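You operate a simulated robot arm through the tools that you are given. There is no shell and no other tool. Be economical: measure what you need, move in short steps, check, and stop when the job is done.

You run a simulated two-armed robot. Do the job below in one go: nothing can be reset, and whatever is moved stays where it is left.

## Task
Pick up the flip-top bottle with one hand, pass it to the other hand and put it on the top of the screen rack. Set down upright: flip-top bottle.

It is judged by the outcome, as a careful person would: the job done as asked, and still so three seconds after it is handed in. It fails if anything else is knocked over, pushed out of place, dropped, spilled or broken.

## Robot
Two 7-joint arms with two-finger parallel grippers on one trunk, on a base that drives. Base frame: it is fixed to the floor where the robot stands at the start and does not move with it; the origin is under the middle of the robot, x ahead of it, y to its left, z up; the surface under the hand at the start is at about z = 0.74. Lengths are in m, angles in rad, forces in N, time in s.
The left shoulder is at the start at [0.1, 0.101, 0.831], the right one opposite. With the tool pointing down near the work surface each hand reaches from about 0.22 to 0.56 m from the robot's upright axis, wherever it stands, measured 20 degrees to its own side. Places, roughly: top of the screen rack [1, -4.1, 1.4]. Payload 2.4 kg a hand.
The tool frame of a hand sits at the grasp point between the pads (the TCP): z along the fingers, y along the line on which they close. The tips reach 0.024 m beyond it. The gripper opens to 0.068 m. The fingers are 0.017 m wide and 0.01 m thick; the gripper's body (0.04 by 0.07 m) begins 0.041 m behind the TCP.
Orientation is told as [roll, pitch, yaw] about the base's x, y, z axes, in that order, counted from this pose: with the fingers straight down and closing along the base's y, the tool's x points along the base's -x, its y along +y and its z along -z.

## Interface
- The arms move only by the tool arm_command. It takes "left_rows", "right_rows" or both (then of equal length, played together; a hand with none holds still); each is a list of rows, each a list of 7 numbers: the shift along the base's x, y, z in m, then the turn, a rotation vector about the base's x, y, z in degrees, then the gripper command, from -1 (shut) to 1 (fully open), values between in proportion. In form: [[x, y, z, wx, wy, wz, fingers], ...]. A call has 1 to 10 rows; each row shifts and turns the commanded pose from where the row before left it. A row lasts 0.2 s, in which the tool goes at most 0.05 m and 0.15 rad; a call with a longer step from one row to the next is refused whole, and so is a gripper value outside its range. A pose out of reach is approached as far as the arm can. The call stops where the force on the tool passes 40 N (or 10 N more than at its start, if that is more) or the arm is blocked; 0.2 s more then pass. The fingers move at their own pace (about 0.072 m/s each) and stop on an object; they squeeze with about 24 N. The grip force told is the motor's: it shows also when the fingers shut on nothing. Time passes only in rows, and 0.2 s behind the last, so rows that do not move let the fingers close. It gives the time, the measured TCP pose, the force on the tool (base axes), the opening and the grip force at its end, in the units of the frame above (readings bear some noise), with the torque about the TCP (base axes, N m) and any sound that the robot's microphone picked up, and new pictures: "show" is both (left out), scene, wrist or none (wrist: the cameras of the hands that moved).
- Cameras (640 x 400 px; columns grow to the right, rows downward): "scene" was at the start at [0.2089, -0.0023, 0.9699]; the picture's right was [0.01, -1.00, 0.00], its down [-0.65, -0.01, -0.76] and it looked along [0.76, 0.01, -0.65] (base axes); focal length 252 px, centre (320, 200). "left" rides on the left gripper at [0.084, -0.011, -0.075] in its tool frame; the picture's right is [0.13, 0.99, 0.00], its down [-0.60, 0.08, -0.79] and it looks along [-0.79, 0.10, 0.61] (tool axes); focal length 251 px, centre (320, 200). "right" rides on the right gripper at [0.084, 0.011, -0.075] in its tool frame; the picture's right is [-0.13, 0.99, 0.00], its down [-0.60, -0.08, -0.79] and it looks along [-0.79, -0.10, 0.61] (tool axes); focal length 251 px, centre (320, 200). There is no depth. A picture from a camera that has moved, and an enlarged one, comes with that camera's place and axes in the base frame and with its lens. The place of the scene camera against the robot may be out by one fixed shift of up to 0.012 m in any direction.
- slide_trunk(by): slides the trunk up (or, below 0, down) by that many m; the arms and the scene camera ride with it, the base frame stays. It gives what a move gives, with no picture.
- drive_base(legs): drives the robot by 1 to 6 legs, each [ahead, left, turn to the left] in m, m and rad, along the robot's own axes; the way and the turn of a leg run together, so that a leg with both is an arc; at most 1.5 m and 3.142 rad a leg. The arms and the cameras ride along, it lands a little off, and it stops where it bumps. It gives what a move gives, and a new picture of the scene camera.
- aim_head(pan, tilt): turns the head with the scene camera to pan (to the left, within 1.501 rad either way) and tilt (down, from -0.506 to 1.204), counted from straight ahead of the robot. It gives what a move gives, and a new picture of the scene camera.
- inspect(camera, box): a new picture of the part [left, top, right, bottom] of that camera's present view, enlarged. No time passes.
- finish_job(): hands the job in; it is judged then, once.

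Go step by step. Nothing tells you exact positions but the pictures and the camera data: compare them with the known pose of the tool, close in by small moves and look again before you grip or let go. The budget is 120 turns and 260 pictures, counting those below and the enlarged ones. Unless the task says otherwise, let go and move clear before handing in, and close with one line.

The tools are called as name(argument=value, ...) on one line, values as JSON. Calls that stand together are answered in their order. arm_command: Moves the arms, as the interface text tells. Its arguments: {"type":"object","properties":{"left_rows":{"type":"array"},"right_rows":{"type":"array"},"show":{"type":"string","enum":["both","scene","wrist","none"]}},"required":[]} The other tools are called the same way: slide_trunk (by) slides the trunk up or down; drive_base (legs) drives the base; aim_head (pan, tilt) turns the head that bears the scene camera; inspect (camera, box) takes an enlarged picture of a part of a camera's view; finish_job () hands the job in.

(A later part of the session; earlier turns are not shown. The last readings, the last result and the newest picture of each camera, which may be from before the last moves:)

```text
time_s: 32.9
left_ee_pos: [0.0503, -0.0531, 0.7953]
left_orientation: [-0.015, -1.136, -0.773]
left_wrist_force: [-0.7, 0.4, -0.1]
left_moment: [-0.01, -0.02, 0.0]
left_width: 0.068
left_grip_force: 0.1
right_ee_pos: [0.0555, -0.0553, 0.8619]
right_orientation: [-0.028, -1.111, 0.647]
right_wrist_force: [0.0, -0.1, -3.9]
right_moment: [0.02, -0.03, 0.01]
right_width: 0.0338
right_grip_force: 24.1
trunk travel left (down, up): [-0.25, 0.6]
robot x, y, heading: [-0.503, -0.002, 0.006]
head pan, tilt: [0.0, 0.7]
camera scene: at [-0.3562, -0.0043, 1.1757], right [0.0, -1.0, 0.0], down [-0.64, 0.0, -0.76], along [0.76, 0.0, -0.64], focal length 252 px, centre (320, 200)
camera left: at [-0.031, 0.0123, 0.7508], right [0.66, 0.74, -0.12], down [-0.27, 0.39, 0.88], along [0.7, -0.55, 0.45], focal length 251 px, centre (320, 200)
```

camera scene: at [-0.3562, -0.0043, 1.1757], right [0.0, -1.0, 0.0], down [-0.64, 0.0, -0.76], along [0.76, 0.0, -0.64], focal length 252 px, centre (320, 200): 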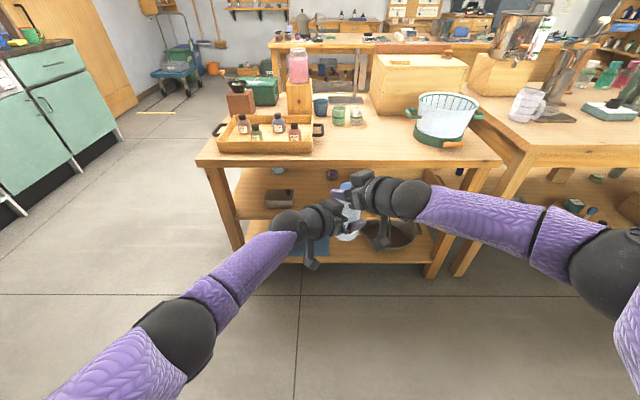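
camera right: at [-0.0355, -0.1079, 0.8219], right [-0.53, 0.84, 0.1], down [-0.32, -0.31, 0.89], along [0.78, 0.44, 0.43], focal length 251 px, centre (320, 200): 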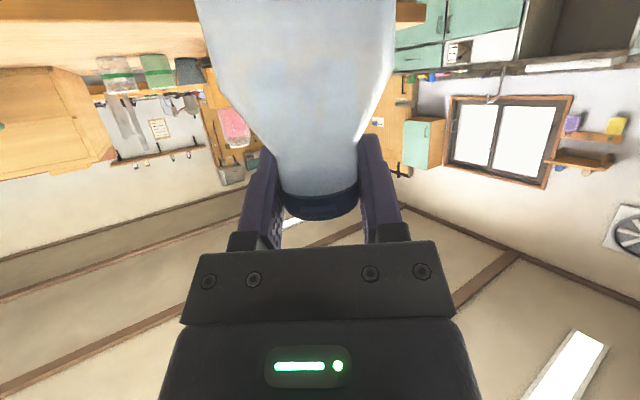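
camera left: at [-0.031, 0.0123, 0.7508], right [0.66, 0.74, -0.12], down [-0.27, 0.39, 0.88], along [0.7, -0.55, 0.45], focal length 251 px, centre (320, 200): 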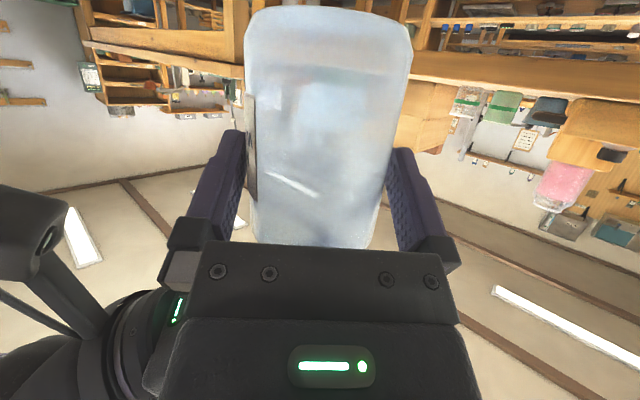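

The body sits between the left fingers without contact. I close the left hand.

arm_command(left_rows=[[0, 0, 0, 0, 0, 0, 0.9], [0, 0, 0, 0, 0, 0, 0.8], [0, 0, 0, 0, 0, 0, -1], [0, 0, 0, 0, 0, 0, -1], [0, 0, 0, 0, 0, 0, -1]], show="wrist")

```text
time_s: 34.1
left_ee_pos: [0.0493, -0.0526, 0.7948]
left_orientation: [-0.014, -1.134, -0.773]
left_wrist_force: [-7.2, -6.9, 0.7]
left_moment: [0.04, 0.08, -0.06]
left_width: 0.0614
left_grip_force: 24.3
right_ee_pos: [0.0559, -0.0554, 0.8627]
right_orientation: [-0.026, -1.11, 0.647]
right_wrist_force: [7.5, 7.0, -4.0]
right_moment: [0.45, -0.5, -0.01]
right_width: 0.0337
right_grip_force: 24.3
trunk travel left (down, up): [-0.25, 0.6]
robot x, y, heading: [-0.5072, -0.0012, 0.009]
head pan, tilt: [0.0, 0.7]
camera left: at [-0.0313, 0.0123, 0.7506], right [0.66, 0.74, -0.12], down [-0.27, 0.39, 0.88], along [0.7, -0.55, 0.45], focal length 251 px, centre (320, 200)
```

left: 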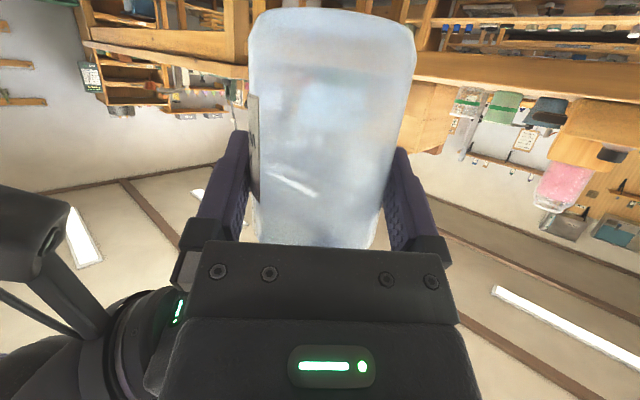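

Left grip is firm at 0.0614. I relax the sideways strain by ~2 mm, open the right hand partly and draw it back along its own axis.

arm_command(left_rows=[[-0.0012, -0.0012, 0, 0, 0, 0, -1], [0, 0, 0, 0, 0, 0, -1], [0, 0, 0, 0, 0, 0, -1], [0, 0, 0, 0, 0, 0, -1]], right_rows=[[0, 0, 0, 0, 0, 0, -1], [0, 0, 0, 0, 0, 0, -1], [0, 0, 0, 0, 0, 0, 0.45], [0, 0, 0, 0, 0, 0, 0.45]])

```text
time_s: 35.1
left_ee_pos: [0.0478, -0.0535, 0.7954]
left_orientation: [-0.014, -1.132, -0.773]
left_wrist_force: [-2.8, 5.6, -4.1]
left_moment: [-0.42, -0.13, 0.04]
left_width: 0.0613
left_grip_force: 23.7
right_ee_pos: [0.0557, -0.0564, 0.8622]
right_orientation: [-0.029, -1.111, 0.646]
right_wrist_force: [1.9, -5.9, 4.8]
right_moment: [0.12, 0.03, -0.01]
right_width: 0.0449
right_grip_force: 0.1
trunk travel left (down, up): [-0.25, 0.6]
robot x, y, heading: [-0.5029, -0.0033, 0.001]
head pan, tilt: [0.0, 0.7]
camera scene: at [-0.3563, -0.0042, 1.1757], right [0.0, -1.0, 0.0], down [-0.64, 0.0, -0.76], along [0.76, 0.0, -0.64], focal length 252 px, centre (320, 200)
camera right: at [-0.0352, -0.1083, 0.8222], right [-0.53, 0.84, 0.1], down [-0.32, -0.31, 0.89], along [0.78, 0.44, 0.43], focal length 251 px, centre (320, 200)
camera left: at [-0.0322, 0.0119, 0.7503], right [0.66, 0.74, -0.12], down [-0.27, 0.39, 0.88], along [0.7, -0.55, 0.45], focal length 251 px, centre (320, 200)
```

scene: 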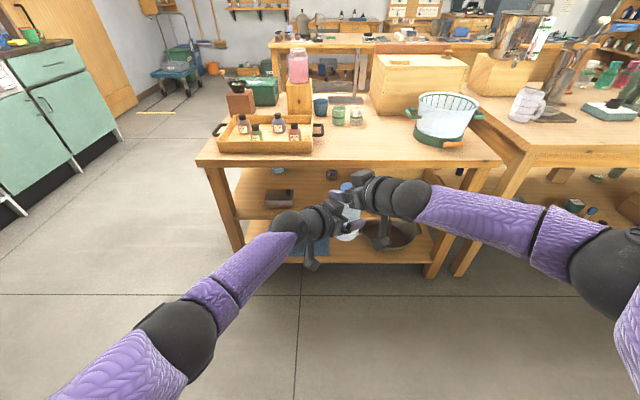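
right: 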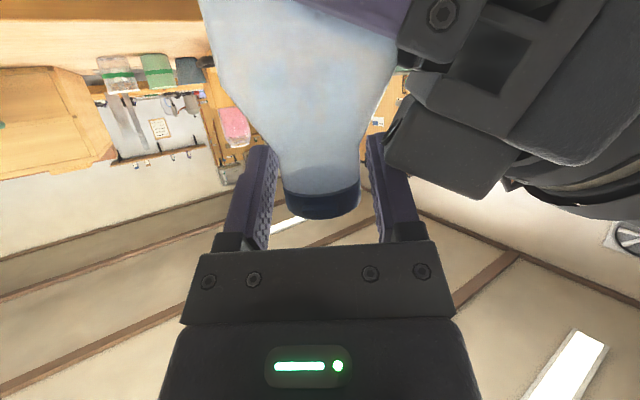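
left: 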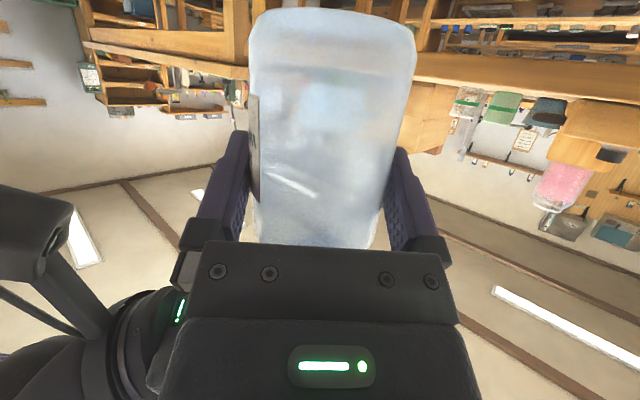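

The right finger lightly touches the left gripper; I narrow it a little (still clear of the cap), and withdraw along its axis and up.

arm_command(right_rows=[[0, 0, 0, 0, 0, 0, 0.25], [-0.0072, -0.0055, 0.006, 0, 0, 0, 0.25], [-0.0145, -0.011, 0.0085, 0, 0, 0, 0.25], [-0.0217, -0.0164, 0.0127, 0, 0, 0, 0.25], [-0.0217, -0.0164, 0.0127, 0, 0, 0, 0.25], [-0.0217, -0.0164, 0.0127, 0, 0, 0, 0.25]])

```text
time_s: 36.5
left_ee_pos: [0.0481, -0.0542, 0.7951]
left_orientation: [-0.015, -1.133, -0.773]
left_wrist_force: [-0.5, 0.7, 0.2]
left_moment: [0.0, 0.0, 0.0]
left_width: 0.0613
left_grip_force: 24.1
right_ee_pos: [-0.0311, -0.121, 0.9162]
right_orientation: [-0.029, -1.11, 0.648]
right_wrist_force: [-0.8, 0.5, -0.2]
right_moment: [0.02, 0.0, 0.0]
right_width: 0.0425
right_grip_force: 0.1
trunk travel left (down, up): [-0.25, 0.6]
robot x, y, heading: [-0.5037, -0.0034, 0.005]
head pan, tilt: [0.0, 0.7]
camera scene: at [-0.3563, -0.0042, 1.1757], right [0.0, -1.0, 0.0], down [-0.64, 0.0, -0.76], along [0.76, 0.0, -0.64], focal length 252 px, centre (320, 200)
camera right: at [-0.122, -0.1733, 0.876], right [-0.53, 0.84, 0.1], down [-0.32, -0.31, 0.89], along [0.78, 0.44, 0.43], focal length 251 px, centre (320, 200)
```

scene: 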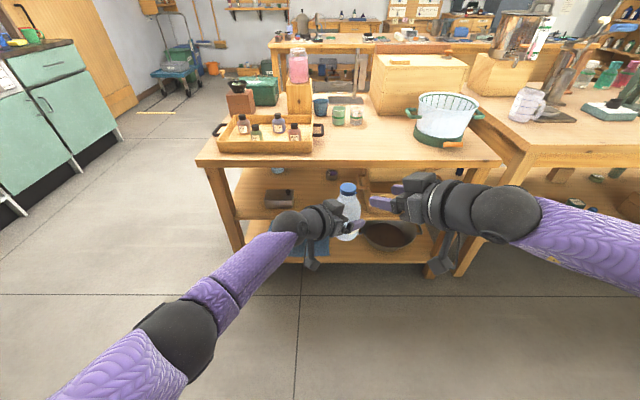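
right: 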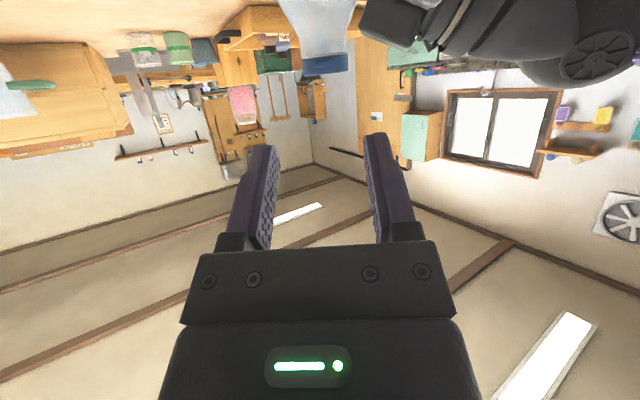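

The pass is done; the left hand holds the bottle upright. I tuck the right hand aside and look toward the rack to plan the drive.

arm_command(right_rows=[[-0.02, -0.04, 0, 0, 0, 0, 0.25], [-0.02, -0.04, 0, 0, 0, 0, 0.25], [-0.02, -0.04, 0, 0, 0, -6, 0.25], [0, -0.02, 0, 0, 0, -8, 0.25]], show="none")

aim_head(pan=-1.3, tilt=0.3)

```text
time_s: 37.5
left_ee_pos: [0.0488, -0.0555, 0.7949]
left_orientation: [-0.011, -1.131, -0.773]
left_wrist_force: [0.1, -0.5, 0.2]
left_moment: [0.03, -0.03, 0.07]
left_width: 0.0613
left_grip_force: 24.3
right_ee_pos: [-0.0882, -0.2567, 0.9267]
right_orientation: [-0.022, -1.112, 0.399]
right_wrist_force: [0.2, -0.2, 0.3]
right_moment: [0.01, 0.0, 0.03]
right_width: 0.0424
right_grip_force: 0.1
right hand out of reach, approached as far as the arm can: row 2, 3
trunk travel left (down, up): [-0.25, 0.6]
robot x, y, heading: [-0.5004, -0.0048, 0.003]
head pan, tilt: [0.0, 0.7]
```

```text
time_s: 39.0
left_ee_pos: [0.0481, -0.055, 0.7956]
left_orientation: [-0.014, -1.133, -0.775]
left_wrist_force: [0.2, -0.6, 0.0]
left_moment: [0.0, 0.03, -0.01]
left_width: 0.061
left_grip_force: 24.2
right_ee_pos: [-0.0876, -0.2566, 0.928]
right_orientation: [-0.027, -1.11, 0.403]
right_wrist_force: [0.3, 0.6, -1.4]
right_moment: [0.02, 0.0, 0.01]
right_width: 0.0422
right_grip_force: 0.0
trunk travel left (down, up): [-0.25, 0.6]
robot x, y, heading: [-0.5046, -0.0075, 0.012]
head pan, tilt: [-1.3, 0.3]
camera scene: at [-0.4159, -0.0945, 1.2118], right [-0.96, -0.27, 0.0], down [-0.08, 0.28, -0.96], along [0.26, -0.92, -0.3], focal length 252 px, centre (320, 200)
```

scene: 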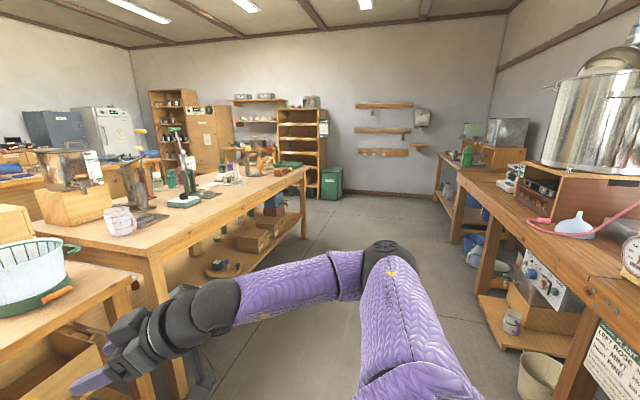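

The aisle runs between x≈-1.14 and 0.38 toward the rack. I turn right 90° in place and drive along it.

aim_head(pan=0, tilt=0.3)

drive_base(legs=[[0, 0, -1.571], [1.3, 0.1, 0]])

```text
time_s: 40.5
left_ee_pos: [0.0485, -0.0539, 0.7953]
left_orientation: [-0.014, -1.134, -0.772]
left_wrist_force: [-0.1, 0.0, -0.7]
left_moment: [0.03, 0.04, 0.0]
left_width: 0.0609
left_grip_force: 24.2
right_ee_pos: [-0.0875, -0.2563, 0.9266]
right_orientation: [-0.026, -1.107, 0.403]
right_wrist_force: [0.7, -0.8, 0.2]
right_moment: [0.03, 0.01, -0.01]
right_width: 0.0424
right_grip_force: 0.0
trunk travel left (down, up): [-0.25, 0.6]
robot x, y, heading: [-0.5054, -0.0023, 0.007]
head pan, tilt: [0.0, 0.3]
camera scene: at [-0.3479, -0.0043, 1.2118], right [0.0, -1.0, 0.0], down [-0.3, 0.0, -0.96], along [0.96, 0.0, -0.3], focal length 252 px, centre (320, 200)
```

scene: 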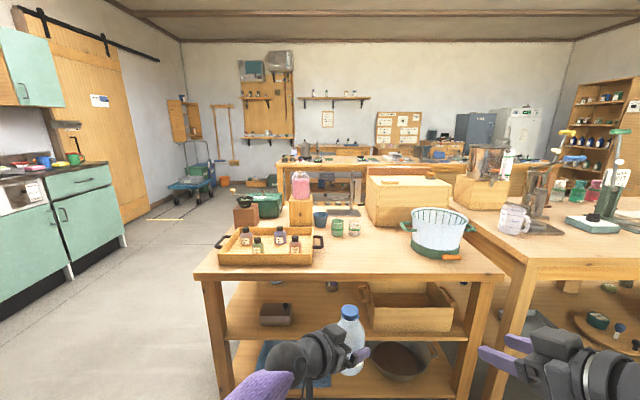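

```text
time_s: 51.0
left_ee_pos: [-0.5379, -1.8762, 0.7947]
left_orientation: [-0.014, -1.133, -2.394]
left_wrist_force: [0.5, 0.3, 0.1]
left_moment: [0.02, 0.0, 0.02]
left_width: 0.0608
left_grip_force: 24.8
right_ee_pos: [-0.7327, -1.7302, 0.9272]
right_orientation: [-0.029, -1.11, -1.222]
right_wrist_force: [-0.4, 0.1, 0.1]
right_moment: [-0.04, -0.01, -0.02]
right_width: 0.0421
right_grip_force: 0.1
trunk travel left (down, up): [-0.25, 0.6]
robot x, y, heading: [-0.4566, -1.3228, -1.617]
head pan, tilt: [0.0, 0.3]
camera scene: at [-0.4602, -1.4831, 1.2118], right [-1.0, 0.05, 0.0], down [0.01, 0.3, -0.96], along [-0.04, -0.95, -0.3], focal length 252 px, centre (320, 200)
```

scene: 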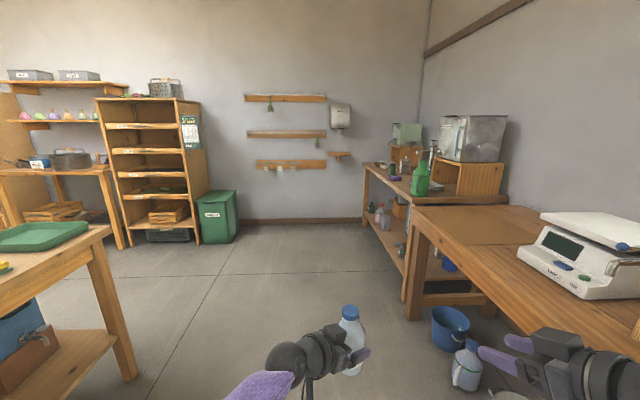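

The rack stands at the left rear with a pot on top. I raise the trunk fully and drive ahead past the bench's corner to see the rack top.

slide_trunk(by=0.59)

drive_base(legs=[[1.2, 0.1, 0.046], [0.2, 0.4, 0]])

aim_head(pan=0.5, tilt=0.3)

```text
refused: 0.59 is not a number from -0.4 to 0.4
```

```text
time_s: 59.4
left_ee_pos: [-0.0357, -3.2724, 0.7947]
left_orientation: [-0.013, -1.133, -2.348]
left_wrist_force: [-0.5, -0.2, 0.1]
left_moment: [0.04, -0.06, 0.01]
left_width: 0.0609
left_grip_force: 23.6
right_ee_pos: [-0.2367, -3.136, 0.9275]
right_orientation: [-0.027, -1.109, -1.172]
right_wrist_force: [-0.7, 0.1, 0.1]
right_moment: [0.02, 0.02, -0.01]
right_width: 0.0424
right_grip_force: 0.1
trunk travel left (down, up): [-0.25, 0.6]
robot x, y, heading: [0.0228, -2.721, -1.57]
head pan, tilt: [0.0, 0.3]
camera scene: at [0.0233, -2.8764, 1.2118], right [-1.0, 0.0, 0.0], down [0.0, 0.3, -0.96], along [0.0, -0.96, -0.3], focal length 252 px, centre (320, 200)
```

scene: 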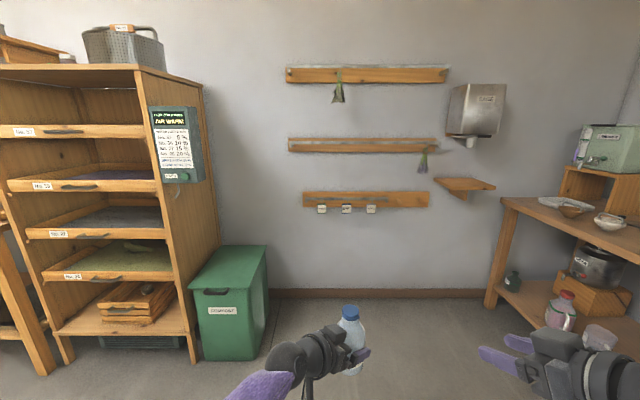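

```text
time_s: 60.3
left_ee_pos: [-0.034, -3.2733, 0.7952]
left_orientation: [-0.013, -1.133, -2.348]
left_wrist_force: [1.0, -0.2, 0.2]
left_moment: [0.02, -0.03, -0.02]
left_width: 0.061
left_grip_force: 24.4
right_ee_pos: [-0.2371, -3.1376, 0.9276]
right_orientation: [-0.028, -1.109, -1.174]
right_wrist_force: [0.6, -1.2, 0.2]
right_moment: [-0.01, -0.02, 0.04]
right_width: 0.0427
right_grip_force: 0.0
trunk travel left (down, up): [-0.25, 0.6]
robot x, y, heading: [0.0165, -2.7175, -1.566]
head pan, tilt: [0.499, 0.3]
camera scene: at [0.0679, -2.8649, 1.2119], right [-0.88, -0.48, 0.0], down [-0.14, 0.26, -0.96], along [0.46, -0.84, -0.3], focal length 252 px, centre (320, 200)
```

scene: 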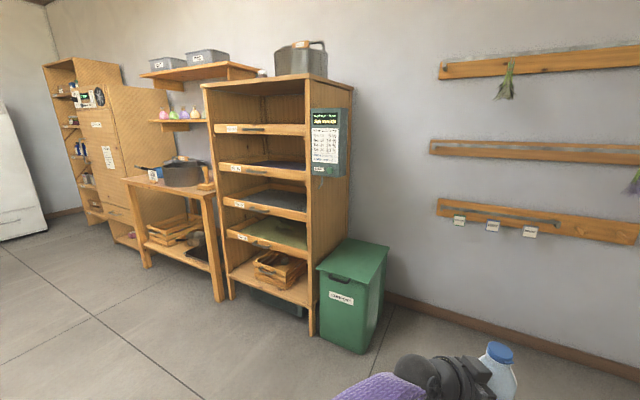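

The rack's front top edge runs from about x=0.70 to 1.28 at y≈-3.88. I raise the trunk and look over the top.

slide_trunk(by=0.4)

slide_trunk(by=0.19)

drive_base(legs=[[0.0, 0.5, 0.0]])

aim_head(pan=0.3, tilt=0.4)

```text
time_s: 64.2
left_ee_pos: [-0.0351, -3.2718, 1.2156]
left_orientation: [0.054, -1.161, -2.408]
left_wrist_force: [0.0, 0.2, -2.7]
left_moment: [0.04, 0.0, 0.03]
left_width: 0.0608
left_grip_force: 24.4
right_ee_pos: [-0.2379, -3.1365, 1.3257]
right_orientation: [-0.028, -1.11, -1.172]
right_wrist_force: [-0.5, -1.1, -0.1]
right_moment: [0.0, 0.01, 0.03]
right_width: 0.0423
right_grip_force: 0.1
trunk travel left (down, up): [-0.65, 0.2]
robot x, y, heading: [0.0198, -2.7223, -1.574]
head pan, tilt: [0.499, 0.3]
```

```text
time_s: 66.2
left_ee_pos: [-0.0362, -3.2712, 1.4068]
left_orientation: [0.058, -1.161, -2.413]
left_wrist_force: [-0.5, -0.4, -3.0]
left_moment: [0.04, -0.03, 0.01]
left_width: 0.0612
left_grip_force: 23.5
right_ee_pos: [-0.2369, -3.137, 1.5163]
right_orientation: [-0.025, -1.111, -1.174]
right_wrist_force: [-0.1, 0.2, 0.5]
right_moment: [0.0, 0.04, 0.0]
right_width: 0.0428
right_grip_force: 0.0
trunk travel left (down, up): [-0.84, 0.01]
robot x, y, heading: [0.0176, -2.72, -1.567]
head pan, tilt: [0.499, 0.3]
```

```text
time_s: 69.2
left_ee_pos: [0.4695, -3.271, 1.4077]
left_orientation: [0.058, -1.161, -2.416]
left_wrist_force: [-0.8, -0.1, -2.6]
left_moment: [0.0, 0.04, -0.02]
left_width: 0.0607
left_grip_force: 23.7
right_ee_pos: [0.2681, -3.1361, 1.517]
right_orientation: [-0.027, -1.111, -1.176]
right_wrist_force: [0.5, -0.1, 0.0]
right_moment: [-0.01, 0.01, 0.01]
right_width: 0.0421
right_grip_force: 0.1
trunk travel left (down, up): [-0.84, 0.01]
robot x, y, heading: [0.5263, -2.7179, -1.577]
head pan, tilt: [0.499, 0.3]
camera scene: at [0.5744, -2.8162, 1.8044], right [-0.88, -0.48, 0.0], down [-0.14, 0.26, -0.96], along [0.45, -0.84, -0.3], focal length 252 px, centre (320, 200)
```

scene: 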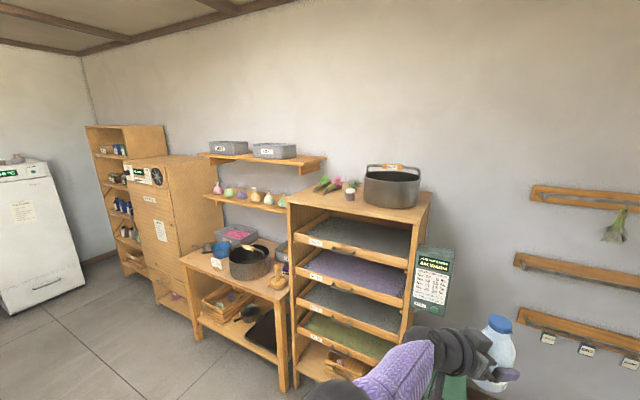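

```text
time_s: 70.0
left_ee_pos: [0.4681, -3.2715, 1.4074]
left_orientation: [0.058, -1.16, -2.418]
left_wrist_force: [0.1, -0.3, -2.9]
left_moment: [0.0, 0.01, -0.01]
left_width: 0.061
left_grip_force: 24.4
right_ee_pos: [0.2689, -3.1355, 1.5186]
right_orientation: [-0.027, -1.109, -1.177]
right_wrist_force: [-0.4, 0.3, -0.1]
right_moment: [0.03, 0.02, 0.0]
right_width: 0.0427
right_grip_force: 0.1
trunk travel left (down, up): [-0.84, 0.01]
robot x, y, heading: [0.5258, -2.7216, -1.576]
head pan, tilt: [0.3, 0.4]
camera scene: at [0.5569, -2.8226, 1.7952], right [-0.96, -0.29, 0.0], down [-0.11, 0.37, -0.92], along [0.27, -0.88, -0.39], focal length 252 px, centre (320, 200)
```

scene: 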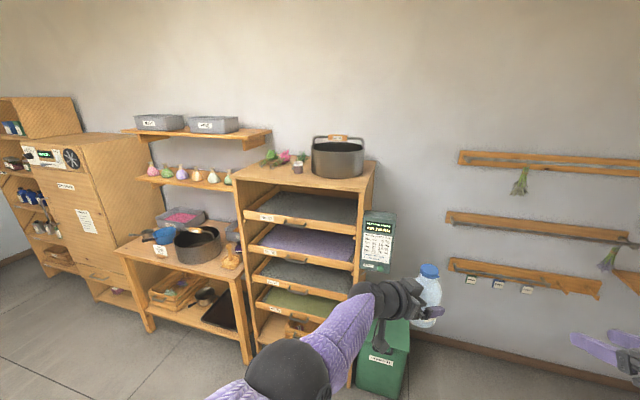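

The left hand's reading shifted ~4° during the slide. I check how the bottle sits in it and zoom on the rack top.

inspect(camera="scene", box=[220, 110, 400, 230])

inspect(camera="scene", box=[340, 240, 480, 340])

inspect(camera="left", box=[0, 0, 640, 400])

```text
3.33 times, centred on (310, 170) of scene
camera zoom: at [0.5569, -2.8226, 1.7952], right [-0.96, -0.29, 0.0], down [-0.11, 0.37, -0.92], along [0.27, -0.88, -0.39], focal length 839 px, centre (353, 300)
```

zoom: 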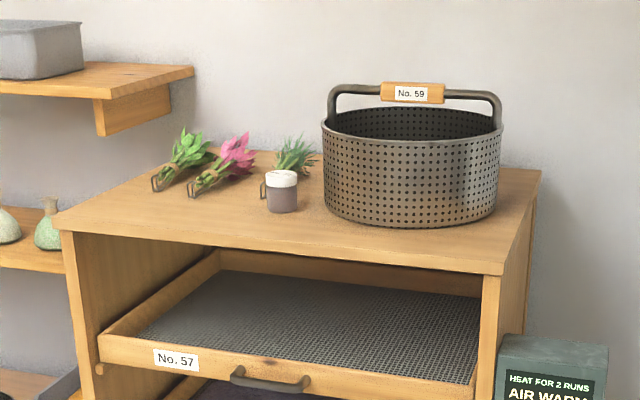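

```text
4.00 times, centred on (410, 290) of scene
camera zoom: at [0.5569, -2.8226, 1.7952], right [-0.96, -0.29, 0.0], down [-0.11, 0.37, -0.92], along [0.27, -0.88, -0.39], focal length 1007 px, centre (-40, -160)
```

zoom: 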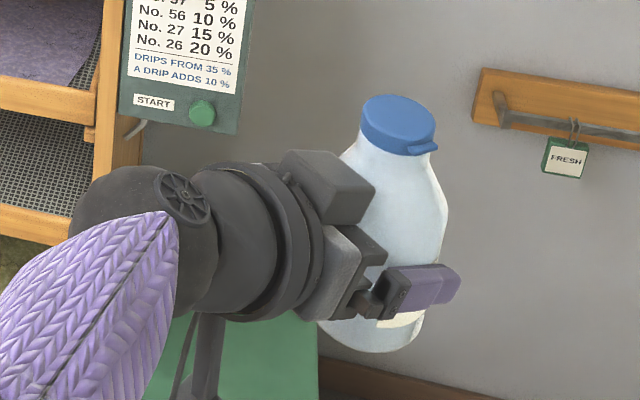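

```text
1.00 times, centred on (320, 200) of left (not enlarged: the box is as wide or as high as the picture)
camera zoom: at [0.5351, -3.1916, 1.3601], right [0.73, -0.67, -0.1], down [0.39, 0.3, 0.87], along [-0.56, -0.68, 0.48], focal length 251 px, centre (320, 200)
```

zoom: 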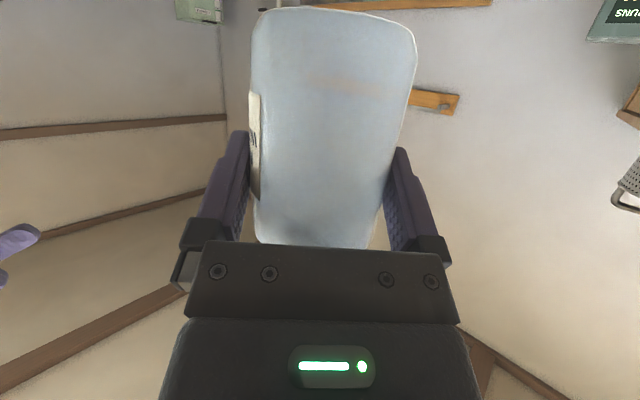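

The bottle is unchanged in the hand. I glance left-back at the bench end to make sure nothing there was disturbed.

aim_head(pan=1.5, tilt=0.6)

```text
time_s: 71.3
left_ee_pos: [0.4674, -3.2717, 1.4083]
left_orientation: [0.059, -1.16, -2.416]
left_wrist_force: [-0.6, 0.2, -3.9]
left_moment: [0.0, -0.03, 0.0]
left_width: 0.0613
left_grip_force: 24.6
right_ee_pos: [0.268, -3.1354, 1.5179]
right_orientation: [-0.025, -1.11, -1.175]
right_wrist_force: [-0.7, 0.1, 0.0]
right_moment: [-0.02, 0.0, 0.02]
right_width: 0.0425
right_grip_force: 0.0
trunk travel left (down, up): [-0.84, 0.01]
robot x, y, heading: [0.5254, -2.7211, -1.575]
head pan, tilt: [1.499, 0.6]
camera scene: at [0.6179, -2.7408, 1.777], right [-0.07, -1.0, 0.0], down [-0.56, 0.04, -0.83], along [0.82, -0.06, -0.56], focal length 252 px, centre (320, 200)
```

scene: 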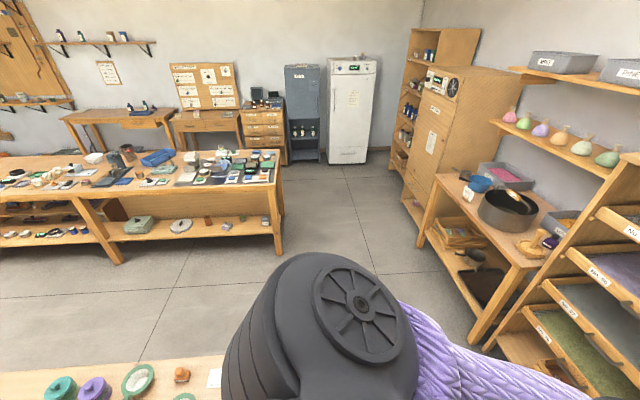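

Rack top is at z≈1.393, front edge y≈-3.87, x 0.67–1.34; the strip in front of the pot (front at y≈-4.04) and jar (1.06,-4.05) is free, so I'll set the bottle near (0.98, -3.935). First I level the left hand, turn it to point at the rack, raise it, and pull the right hand down and aside.

arm_command(left_rows=[[0.015, 0, 0.015, 2.0, -0.3, 7, -1], [0.015, 0, 0.015, 0, 0, 7, -1], [0.015, 0, 0.015, 0, 0, 7, -1], [0.015, 0, 0.015, 0, 0, 7, -1], [0.015, 0, 0.015, 0, 0, 7, -1], [0.015, 0, 0.015, 0, 0, 7, -1], [0, 0, 0, 0, 0, 0, -1]], right_rows=[[-0.02, 0.01, -0.03, 0, 0, 0, 0.25], [-0.02, 0.01, -0.03, 0, 0, 0, 0.25], [-0.02, 0.01, -0.03, 0, 0, 0, 0.25], [-0.02, 0.01, -0.03, 0, 0, 0, 0.25], [0, 0, -0.03, 0, 0, 0, 0.25], [0, 0, 0, 0, 0, 0, 0.25], [0, 0, 0, 0, 0, 0, 0.25]], show="none")

aim_head(pan=0.1, tilt=0.5)

```text
time_s: 73.0
left_ee_pos: [0.5586, -3.2718, 1.4987]
left_orientation: [0.008, -1.132, -1.638]
left_wrist_force: [-0.1, 0.3, -3.2]
left_moment: [0.02, 0.03, 0.01]
left_width: 0.061
left_grip_force: 23.7
right_ee_pos: [0.1921, -3.0995, 1.3712]
right_orientation: [-0.026, -1.111, -1.177]
right_wrist_force: [0.1, -0.4, 0.4]
right_moment: [0.03, 0.01, 0.02]
right_width: 0.0426
right_grip_force: 0.0
right hand out of reach, approached as far as the arm can: row 2
trunk travel left (down, up): [-0.84, 0.01]
robot x, y, heading: [0.5269, -2.7169, -1.576]
head pan, tilt: [1.499, 0.6]
```

```text
time_s: 74.5
left_ee_pos: [0.5587, -3.272, 1.4994]
left_orientation: [0.008, -1.131, -1.639]
left_wrist_force: [0.2, 0.2, -3.2]
left_moment: [0.02, 0.03, 0.0]
left_width: 0.061
left_grip_force: 23.7
right_ee_pos: [0.1912, -3.0983, 1.3701]
right_orientation: [-0.029, -1.111, -1.175]
right_wrist_force: [0.0, -0.5, -0.8]
right_moment: [-0.01, -0.03, 0.0]
right_width: 0.0426
right_grip_force: 0.1
trunk travel left (down, up): [-0.84, 0.01]
robot x, y, heading: [0.5267, -2.7209, -1.576]
head pan, tilt: [0.099, 0.499]
camera scene: at [0.5386, -2.8247, 1.786], right [-1.0, -0.1, 0.0], down [-0.05, 0.48, -0.88], along [0.09, -0.87, -0.48], focal length 252 px, centre (320, 200)
```

scene: 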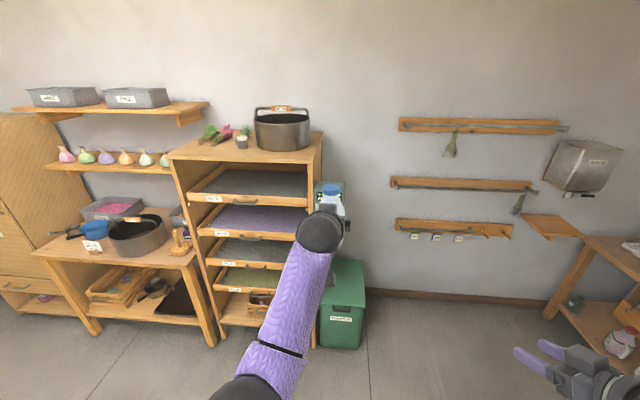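

Clear view. I strafe left 0.42 m and drive ahead 0.45 m, so the bottle stops short of the rack.

drive_base(legs=[[0, 0.4, 0.05], [0.45, 0, 0]])

inspect(camera="left", box=[0, 0, 640, 400])

```text
time_s: 79.3
left_ee_pos: [1.0113, -3.7149, 1.4991]
left_orientation: [0.009, -1.131, -1.585]
left_wrist_force: [-0.7, 0.3, -4.0]
left_moment: [0.02, -0.02, -0.01]
left_width: 0.0609
left_grip_force: 24.0
right_ee_pos: [0.6363, -3.5629, 1.3711]
right_orientation: [-0.028, -1.109, -1.122]
right_wrist_force: [0.2, -0.1, 0.1]
right_moment: [0.06, 0.01, 0.03]
right_width: 0.0425
right_grip_force: 0.1
trunk travel left (down, up): [-0.84, 0.01]
robot x, y, heading: [0.9515, -3.1626, -1.519]
head pan, tilt: [0.099, 0.499]
camera scene: at [0.9676, -3.27, 1.786], right [-0.99, -0.15, 0.0], down [-0.07, 0.47, -0.88], along [0.13, -0.87, -0.48], focal length 252 px, centre (320, 200)
```

scene: 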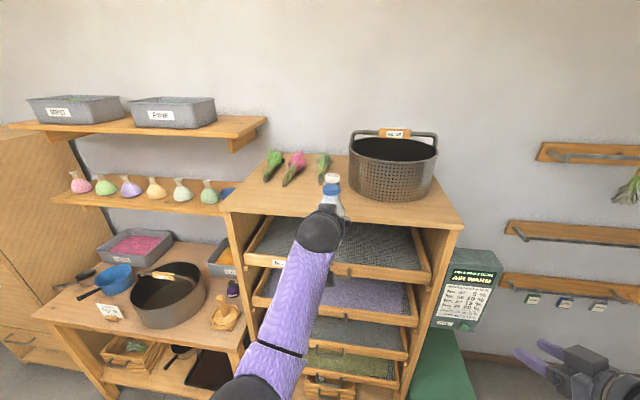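

```text
1.00 times, centred on (320, 200) of left (not enlarged: the box is as wide or as high as the picture)
camera zoom: at [1.0017, -3.6109, 1.4546], right [0.99, 0.05, -0.11], down [0.08, 0.46, 0.88], along [0.09, -0.89, 0.45], focal length 251 px, centre (320, 200)
```

zoom: 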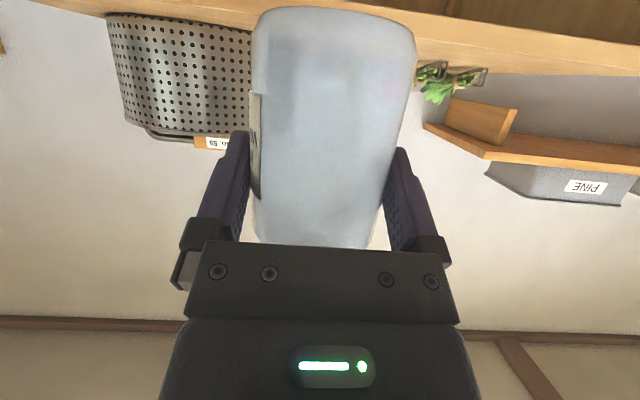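

The wrist view shows the rack top. I zoom in to fix the front edge's exact place from both cameras.

inspect(camera="left", box=[400, 0, 640, 150])

inspect(camera="scene", box=[210, 110, 480, 280])

```text
2.67 times, centred on (520, 75) of left
camera zoom: at [1.0017, -3.6109, 1.4546], right [0.99, 0.05, -0.11], down [0.08, 0.46, 0.88], along [0.09, -0.89, 0.45], focal length 670 px, centre (-213, 533)
```

zoom: 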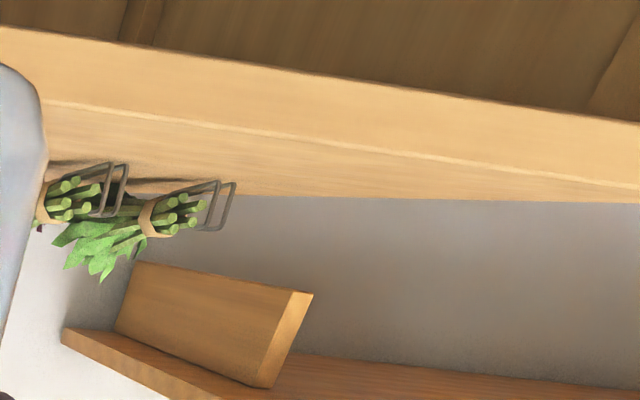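

```text
2.35 times, centred on (345, 195) of scene
camera zoom: at [0.9676, -3.27, 1.786], right [-0.99, -0.15, 0.0], down [-0.07, 0.47, -0.88], along [0.13, -0.87, -0.48], focal length 592 px, centre (261, 212)
```

zoom: 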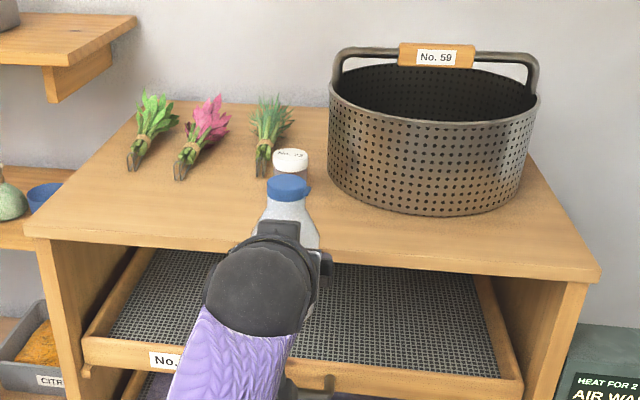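

The two cameras disagree: the top may be nearer 1.42 with the edge at y≈-3.83. I raise the hand 5 cm and measure again from the wrist camera.

arm_command(left_rows=[[0, 0, 0.03, 0, 0, 0, -1], [0, 0, 0.03, 0, 0, 0, -1], [0, 0, 0, 0, 0, 0, -1]], show="none")

inspect(camera="left", box=[400, 0, 640, 150])

inspect(camera="left", box=[0, 0, 260, 162])

```text
time_s: 80.1
left_ee_pos: [1.0116, -3.7152, 1.5576]
left_orientation: [0.009, -1.132, -1.587]
left_wrist_force: [-0.4, 0.3, -2.9]
left_moment: [-0.01, 0.02, 0.02]
left_width: 0.0609
left_grip_force: 23.9
right_ee_pos: [0.6383, -3.5614, 1.369]
right_orientation: [-0.028, -1.11, -1.122]
right_wrist_force: [-0.3, 0.2, 0.3]
right_moment: [0.0, 0.01, -0.01]
right_width: 0.0423
right_grip_force: 0.0
trunk travel left (down, up): [-0.84, 0.01]
robot x, y, heading: [0.9485, -3.1656, -1.522]
head pan, tilt: [0.099, 0.499]
```

```text
2.67 times, centred on (520, 75) of left
camera zoom: at [1.0029, -3.6111, 1.5145], right [0.99, 0.05, -0.11], down [0.08, 0.46, 0.88], along [0.09, -0.89, 0.45], focal length 670 px, centre (-213, 533)
```

zoom: 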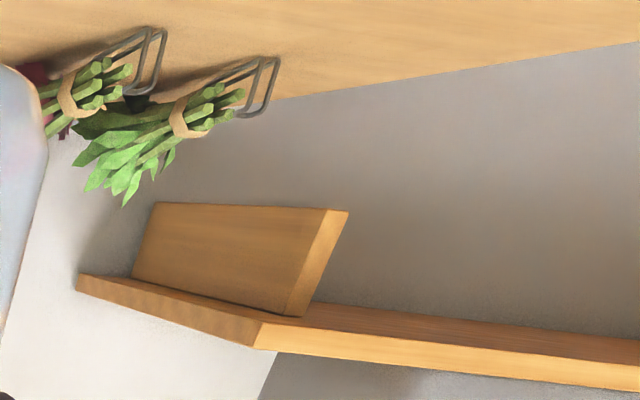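

```text
2.46 times, centred on (130, 81) of left
camera zoom: at [1.0029, -3.6111, 1.5145], right [0.99, 0.05, -0.11], down [0.08, 0.46, 0.88], along [0.09, -0.89, 0.45], focal length 619 px, centre (788, 493)
```

zoom: 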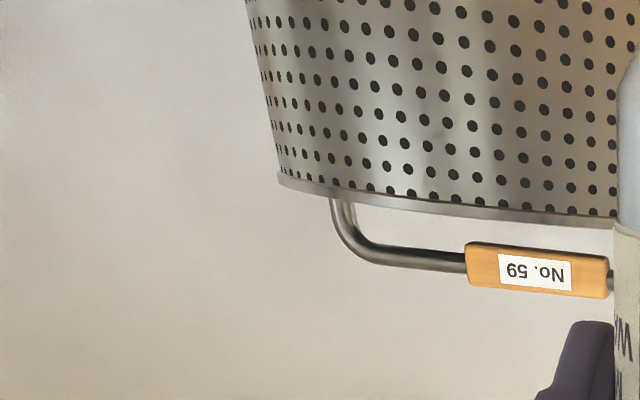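

Consistent now: rack top z≈1.421, front edge y≈-3.825, left edge x≈1.365, jar near (1.03,-3.98). I'll put the bottle at about (1.12, -3.89), left of the jar; first I drive the bulk of the way with the bottle ~7 cm above the top.

drive_base(legs=[[0.12, 0.1, 0]])

```text
time_s: 81.5
left_ee_pos: [1.1199, -3.8324, 1.5574]
left_orientation: [0.007, -1.131, -1.58]
left_wrist_force: [-1.5, -0.5, -2.8]
left_moment: [0.01, -0.03, 0.04]
left_width: 0.0609
left_grip_force: 23.5
right_ee_pos: [0.7446, -3.6809, 1.3701]
right_orientation: [-0.029, -1.108, -1.118]
right_wrist_force: [0.8, 0.2, -0.2]
right_moment: [-0.02, 0.0, -0.01]
right_width: 0.0424
right_grip_force: 0.1
trunk travel left (down, up): [-0.84, 0.01]
robot x, y, heading: [1.0533, -3.2832, -1.514]
head pan, tilt: [0.099, 0.499]
camera scene: at [1.074, -3.387, 1.7859], right [-0.99, -0.15, 0.0], down [-0.07, 0.47, -0.88], along [0.14, -0.87, -0.48], focal length 252 px, centre (320, 200)
```

scene: 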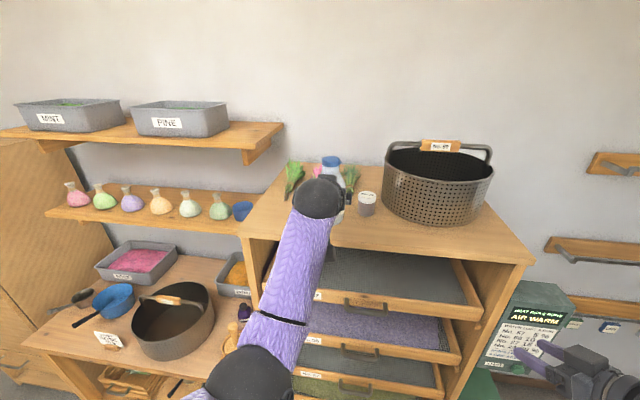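

Edge reads about -3.84 here. I move the hand in 6 cm and lower to ~1.5 cm above the top.

arm_command(left_rows=[[0, -0.03, 0, 0, 0, 0, -1], [0, -0.03, 0, 0, 0, 0, -1], [0, 0, -0.03, 0, 0, 0, -1], [0, 0, -0.025, 0, 0, 0, -1], [0, 0, 0, 0, 0, 0, -1]])

inspect(camera="scene", box=[230, 130, 430, 260])

```text
time_s: 82.7
left_ee_pos: [1.1202, -3.8926, 1.5044]
left_orientation: [0.009, -1.132, -1.581]
left_wrist_force: [0.8, 0.0, -2.2]
left_moment: [0.02, 0.01, -0.01]
left_width: 0.061
left_grip_force: 23.6
right_ee_pos: [0.7437, -3.6807, 1.3705]
right_orientation: [-0.027, -1.11, -1.119]
right_wrist_force: [-0.7, -0.3, 1.3]
right_moment: [0.01, 0.02, -0.04]
right_width: 0.0423
right_grip_force: 0.1
trunk travel left (down, up): [-0.84, 0.01]
robot x, y, heading: [1.056, -3.2817, -1.512]
head pan, tilt: [0.099, 0.499]
camera scene: at [1.0737, -3.3863, 1.786], right [-0.99, -0.15, 0.0], down [-0.07, 0.47, -0.88], along [0.14, -0.87, -0.48], focal length 252 px, centre (320, 200)
camera left: at [1.1114, -3.7888, 1.4591], right [0.99, 0.05, -0.11], down [0.08, 0.46, 0.88], along [0.1, -0.89, 0.45], focal length 251 px, centre (320, 200)
```

scene: 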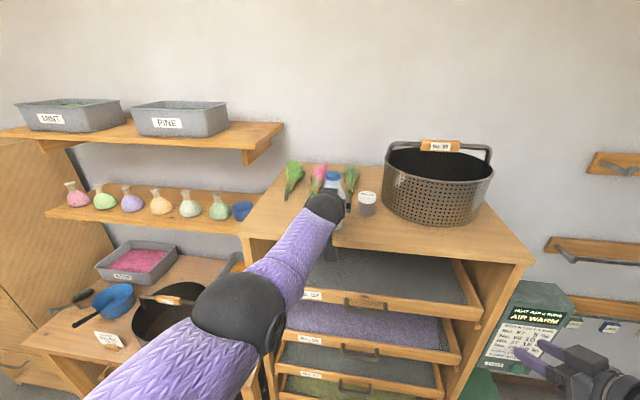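
left: 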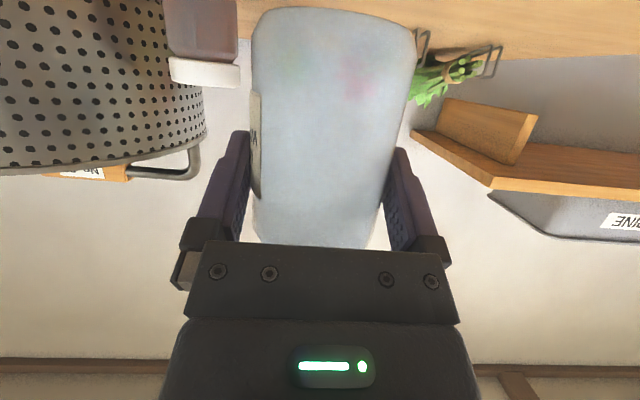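

```text
3.08 times, centred on (330, 195) of scene
camera zoom: at [1.0737, -3.3863, 1.786], right [-0.99, -0.15, 0.0], down [-0.07, 0.47, -0.88], along [0.14, -0.87, -0.48], focal length 775 px, centre (289, 215)
```

zoom: 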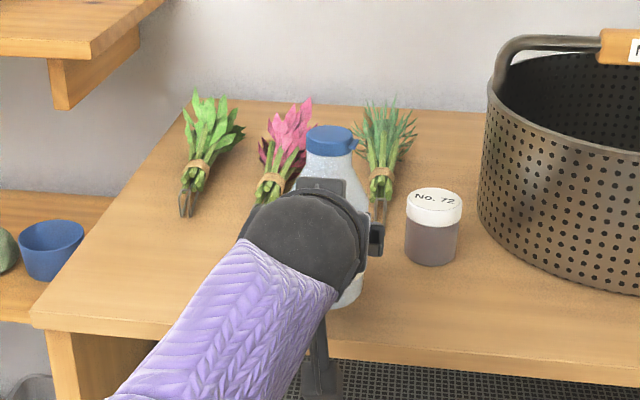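

Clear of the jar, and the hand camera hangs in front of the edge. I lower in small steps watching the force.

arm_command(left_rows=[[0, 0, -0.005, 0, 0, 0, -1], [0, 0, -0.005, 0, 0, 0, -1]], show="none")

inspect(camera="left", box=[200, 0, 460, 80])

arm_command(left_rows=[[0, 0, -0.003, 0, 0, 0, -1]], show="none")

arm_command(left_rows=[[0, 0, -0.003, 0, 0, 0, -1]], show="none")

```text
time_s: 83.3
left_ee_pos: [1.1213, -3.8943, 1.4939]
left_orientation: [0.01, -1.13, -1.58]
left_wrist_force: [-0.8, -0.4, -2.9]
left_moment: [0.04, -0.01, 0.04]
left_width: 0.0612
left_grip_force: 24.1
right_ee_pos: [0.7435, -3.6795, 1.3701]
right_orientation: [-0.029, -1.111, -1.119]
right_wrist_force: [0.3, 0.2, -0.3]
right_moment: [0.0, -0.02, -0.03]
right_width: 0.0425
right_grip_force: 0.0
trunk travel left (down, up): [-0.84, 0.01]
robot x, y, heading: [1.051, -3.2802, -1.51]
head pan, tilt: [0.099, 0.499]
```

```text
2.46 times, centred on (330, 40) of left
camera zoom: at [1.1117, -3.7884, 1.4488], right [0.99, 0.05, -0.11], down [0.08, 0.46, 0.88], along [0.1, -0.89, 0.45], focal length 619 px, centre (295, 594)
```

zoom: 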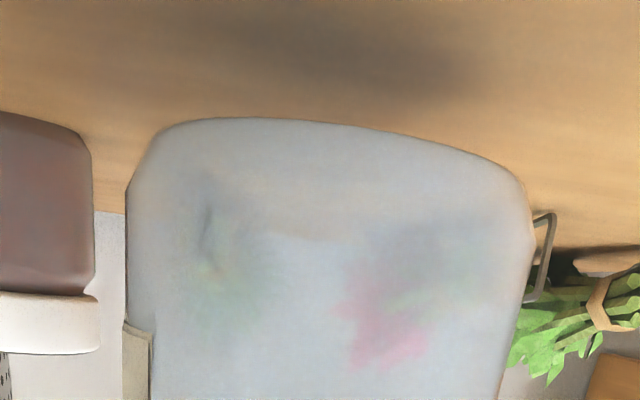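

```text
time_s: 83.7
left_ee_pos: [1.1212, -3.8917, 1.4897]
left_orientation: [0.007, -1.129, -1.58]
left_wrist_force: [0.3, 1.0, -3.0]
left_moment: [0.05, 0.0, -0.05]
left_width: 0.0607
left_grip_force: 23.6
right_ee_pos: [0.7429, -3.6814, 1.3703]
right_orientation: [-0.027, -1.109, -1.12]
right_wrist_force: [0.1, 0.3, 0.5]
right_moment: [0.01, 0.02, 0.0]
right_width: 0.0427
right_grip_force: 0.0
trunk travel left (down, up): [-0.84, 0.01]
robot x, y, heading: [1.0588, -3.2827, -1.514]
head pan, tilt: [0.099, 0.499]
```

```text
time_s: 84.1
left_ee_pos: [1.1209, -3.8919, 1.486]
left_orientation: [0.007, -1.131, -1.581]
left_wrist_force: [0.3, -0.3, -3.5]
left_moment: [0.02, 0.0, 0.02]
left_width: 0.0609
left_grip_force: 23.8
right_ee_pos: [0.7436, -3.6802, 1.3706]
right_orientation: [-0.027, -1.107, -1.119]
right_wrist_force: [0.4, 0.1, 0.1]
right_moment: [-0.01, -0.03, -0.01]
right_width: 0.0425
right_grip_force: 0.1
trunk travel left (down, up): [-0.84, 0.01]
robot x, y, heading: [1.055, -3.2831, -1.518]
head pan, tilt: [0.099, 0.499]
```

No contact yet; the base looks level to the surface. I keep lowering in 3 mm steps.

arm_command(left_rows=[[0, 0, -0.003, 0, 0, 0, -1]], show="none")

arm_command(left_rows=[[0, 0, -0.003, 0, 0, 0, -1]], show="none")

inspect(camera="left", box=[200, 0, 460, 80])

```text
time_s: 84.5
left_ee_pos: [1.1231, -3.892, 1.4826]
left_orientation: [0.008, -1.133, -1.581]
left_wrist_force: [0.4, -0.2, -3.6]
left_moment: [0.08, 0.04, 0.01]
left_width: 0.0608
left_grip_force: 23.9
right_ee_pos: [0.7431, -3.6813, 1.3694]
right_orientation: [-0.029, -1.109, -1.117]
right_wrist_force: [-0.2, -0.1, -0.5]
right_moment: [0.01, 0.01, -0.01]
right_width: 0.0425
right_grip_force: 0.1
trunk travel left (down, up): [-0.84, 0.01]
robot x, y, heading: [1.057, -3.2843, -1.517]
head pan, tilt: [0.099, 0.499]
```

```text
time_s: 84.9
left_ee_pos: [1.122, -3.8924, 1.4831]
left_orientation: [0.006, -1.131, -1.581]
left_wrist_force: [-0.3, 0.0, -2.9]
left_moment: [0.05, -0.02, 0.06]
left_width: 0.061
left_grip_force: 23.3
right_ee_pos: [0.7424, -3.6803, 1.3707]
right_orientation: [-0.028, -1.111, -1.119]
right_wrist_force: [0.5, 0.2, -0.3]
right_moment: [0.02, 0.0, -0.02]
right_width: 0.0424
right_grip_force: 0.0
trunk travel left (down, up): [-0.84, 0.01]
robot x, y, heading: [1.0553, -3.2817, -1.509]
head pan, tilt: [0.099, 0.499]
```

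```text
2.46 times, centred on (330, 40) of left
camera zoom: at [1.1123, -3.7872, 1.4389], right [0.99, 0.05, -0.11], down [0.08, 0.46, 0.88], along [0.1, -0.89, 0.45], focal length 619 px, centre (295, 594)
```

zoom: 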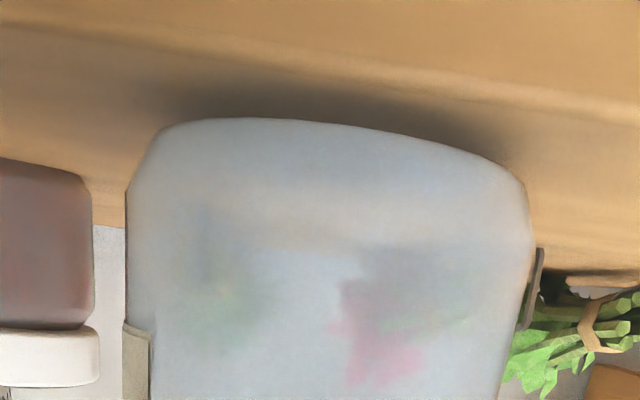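

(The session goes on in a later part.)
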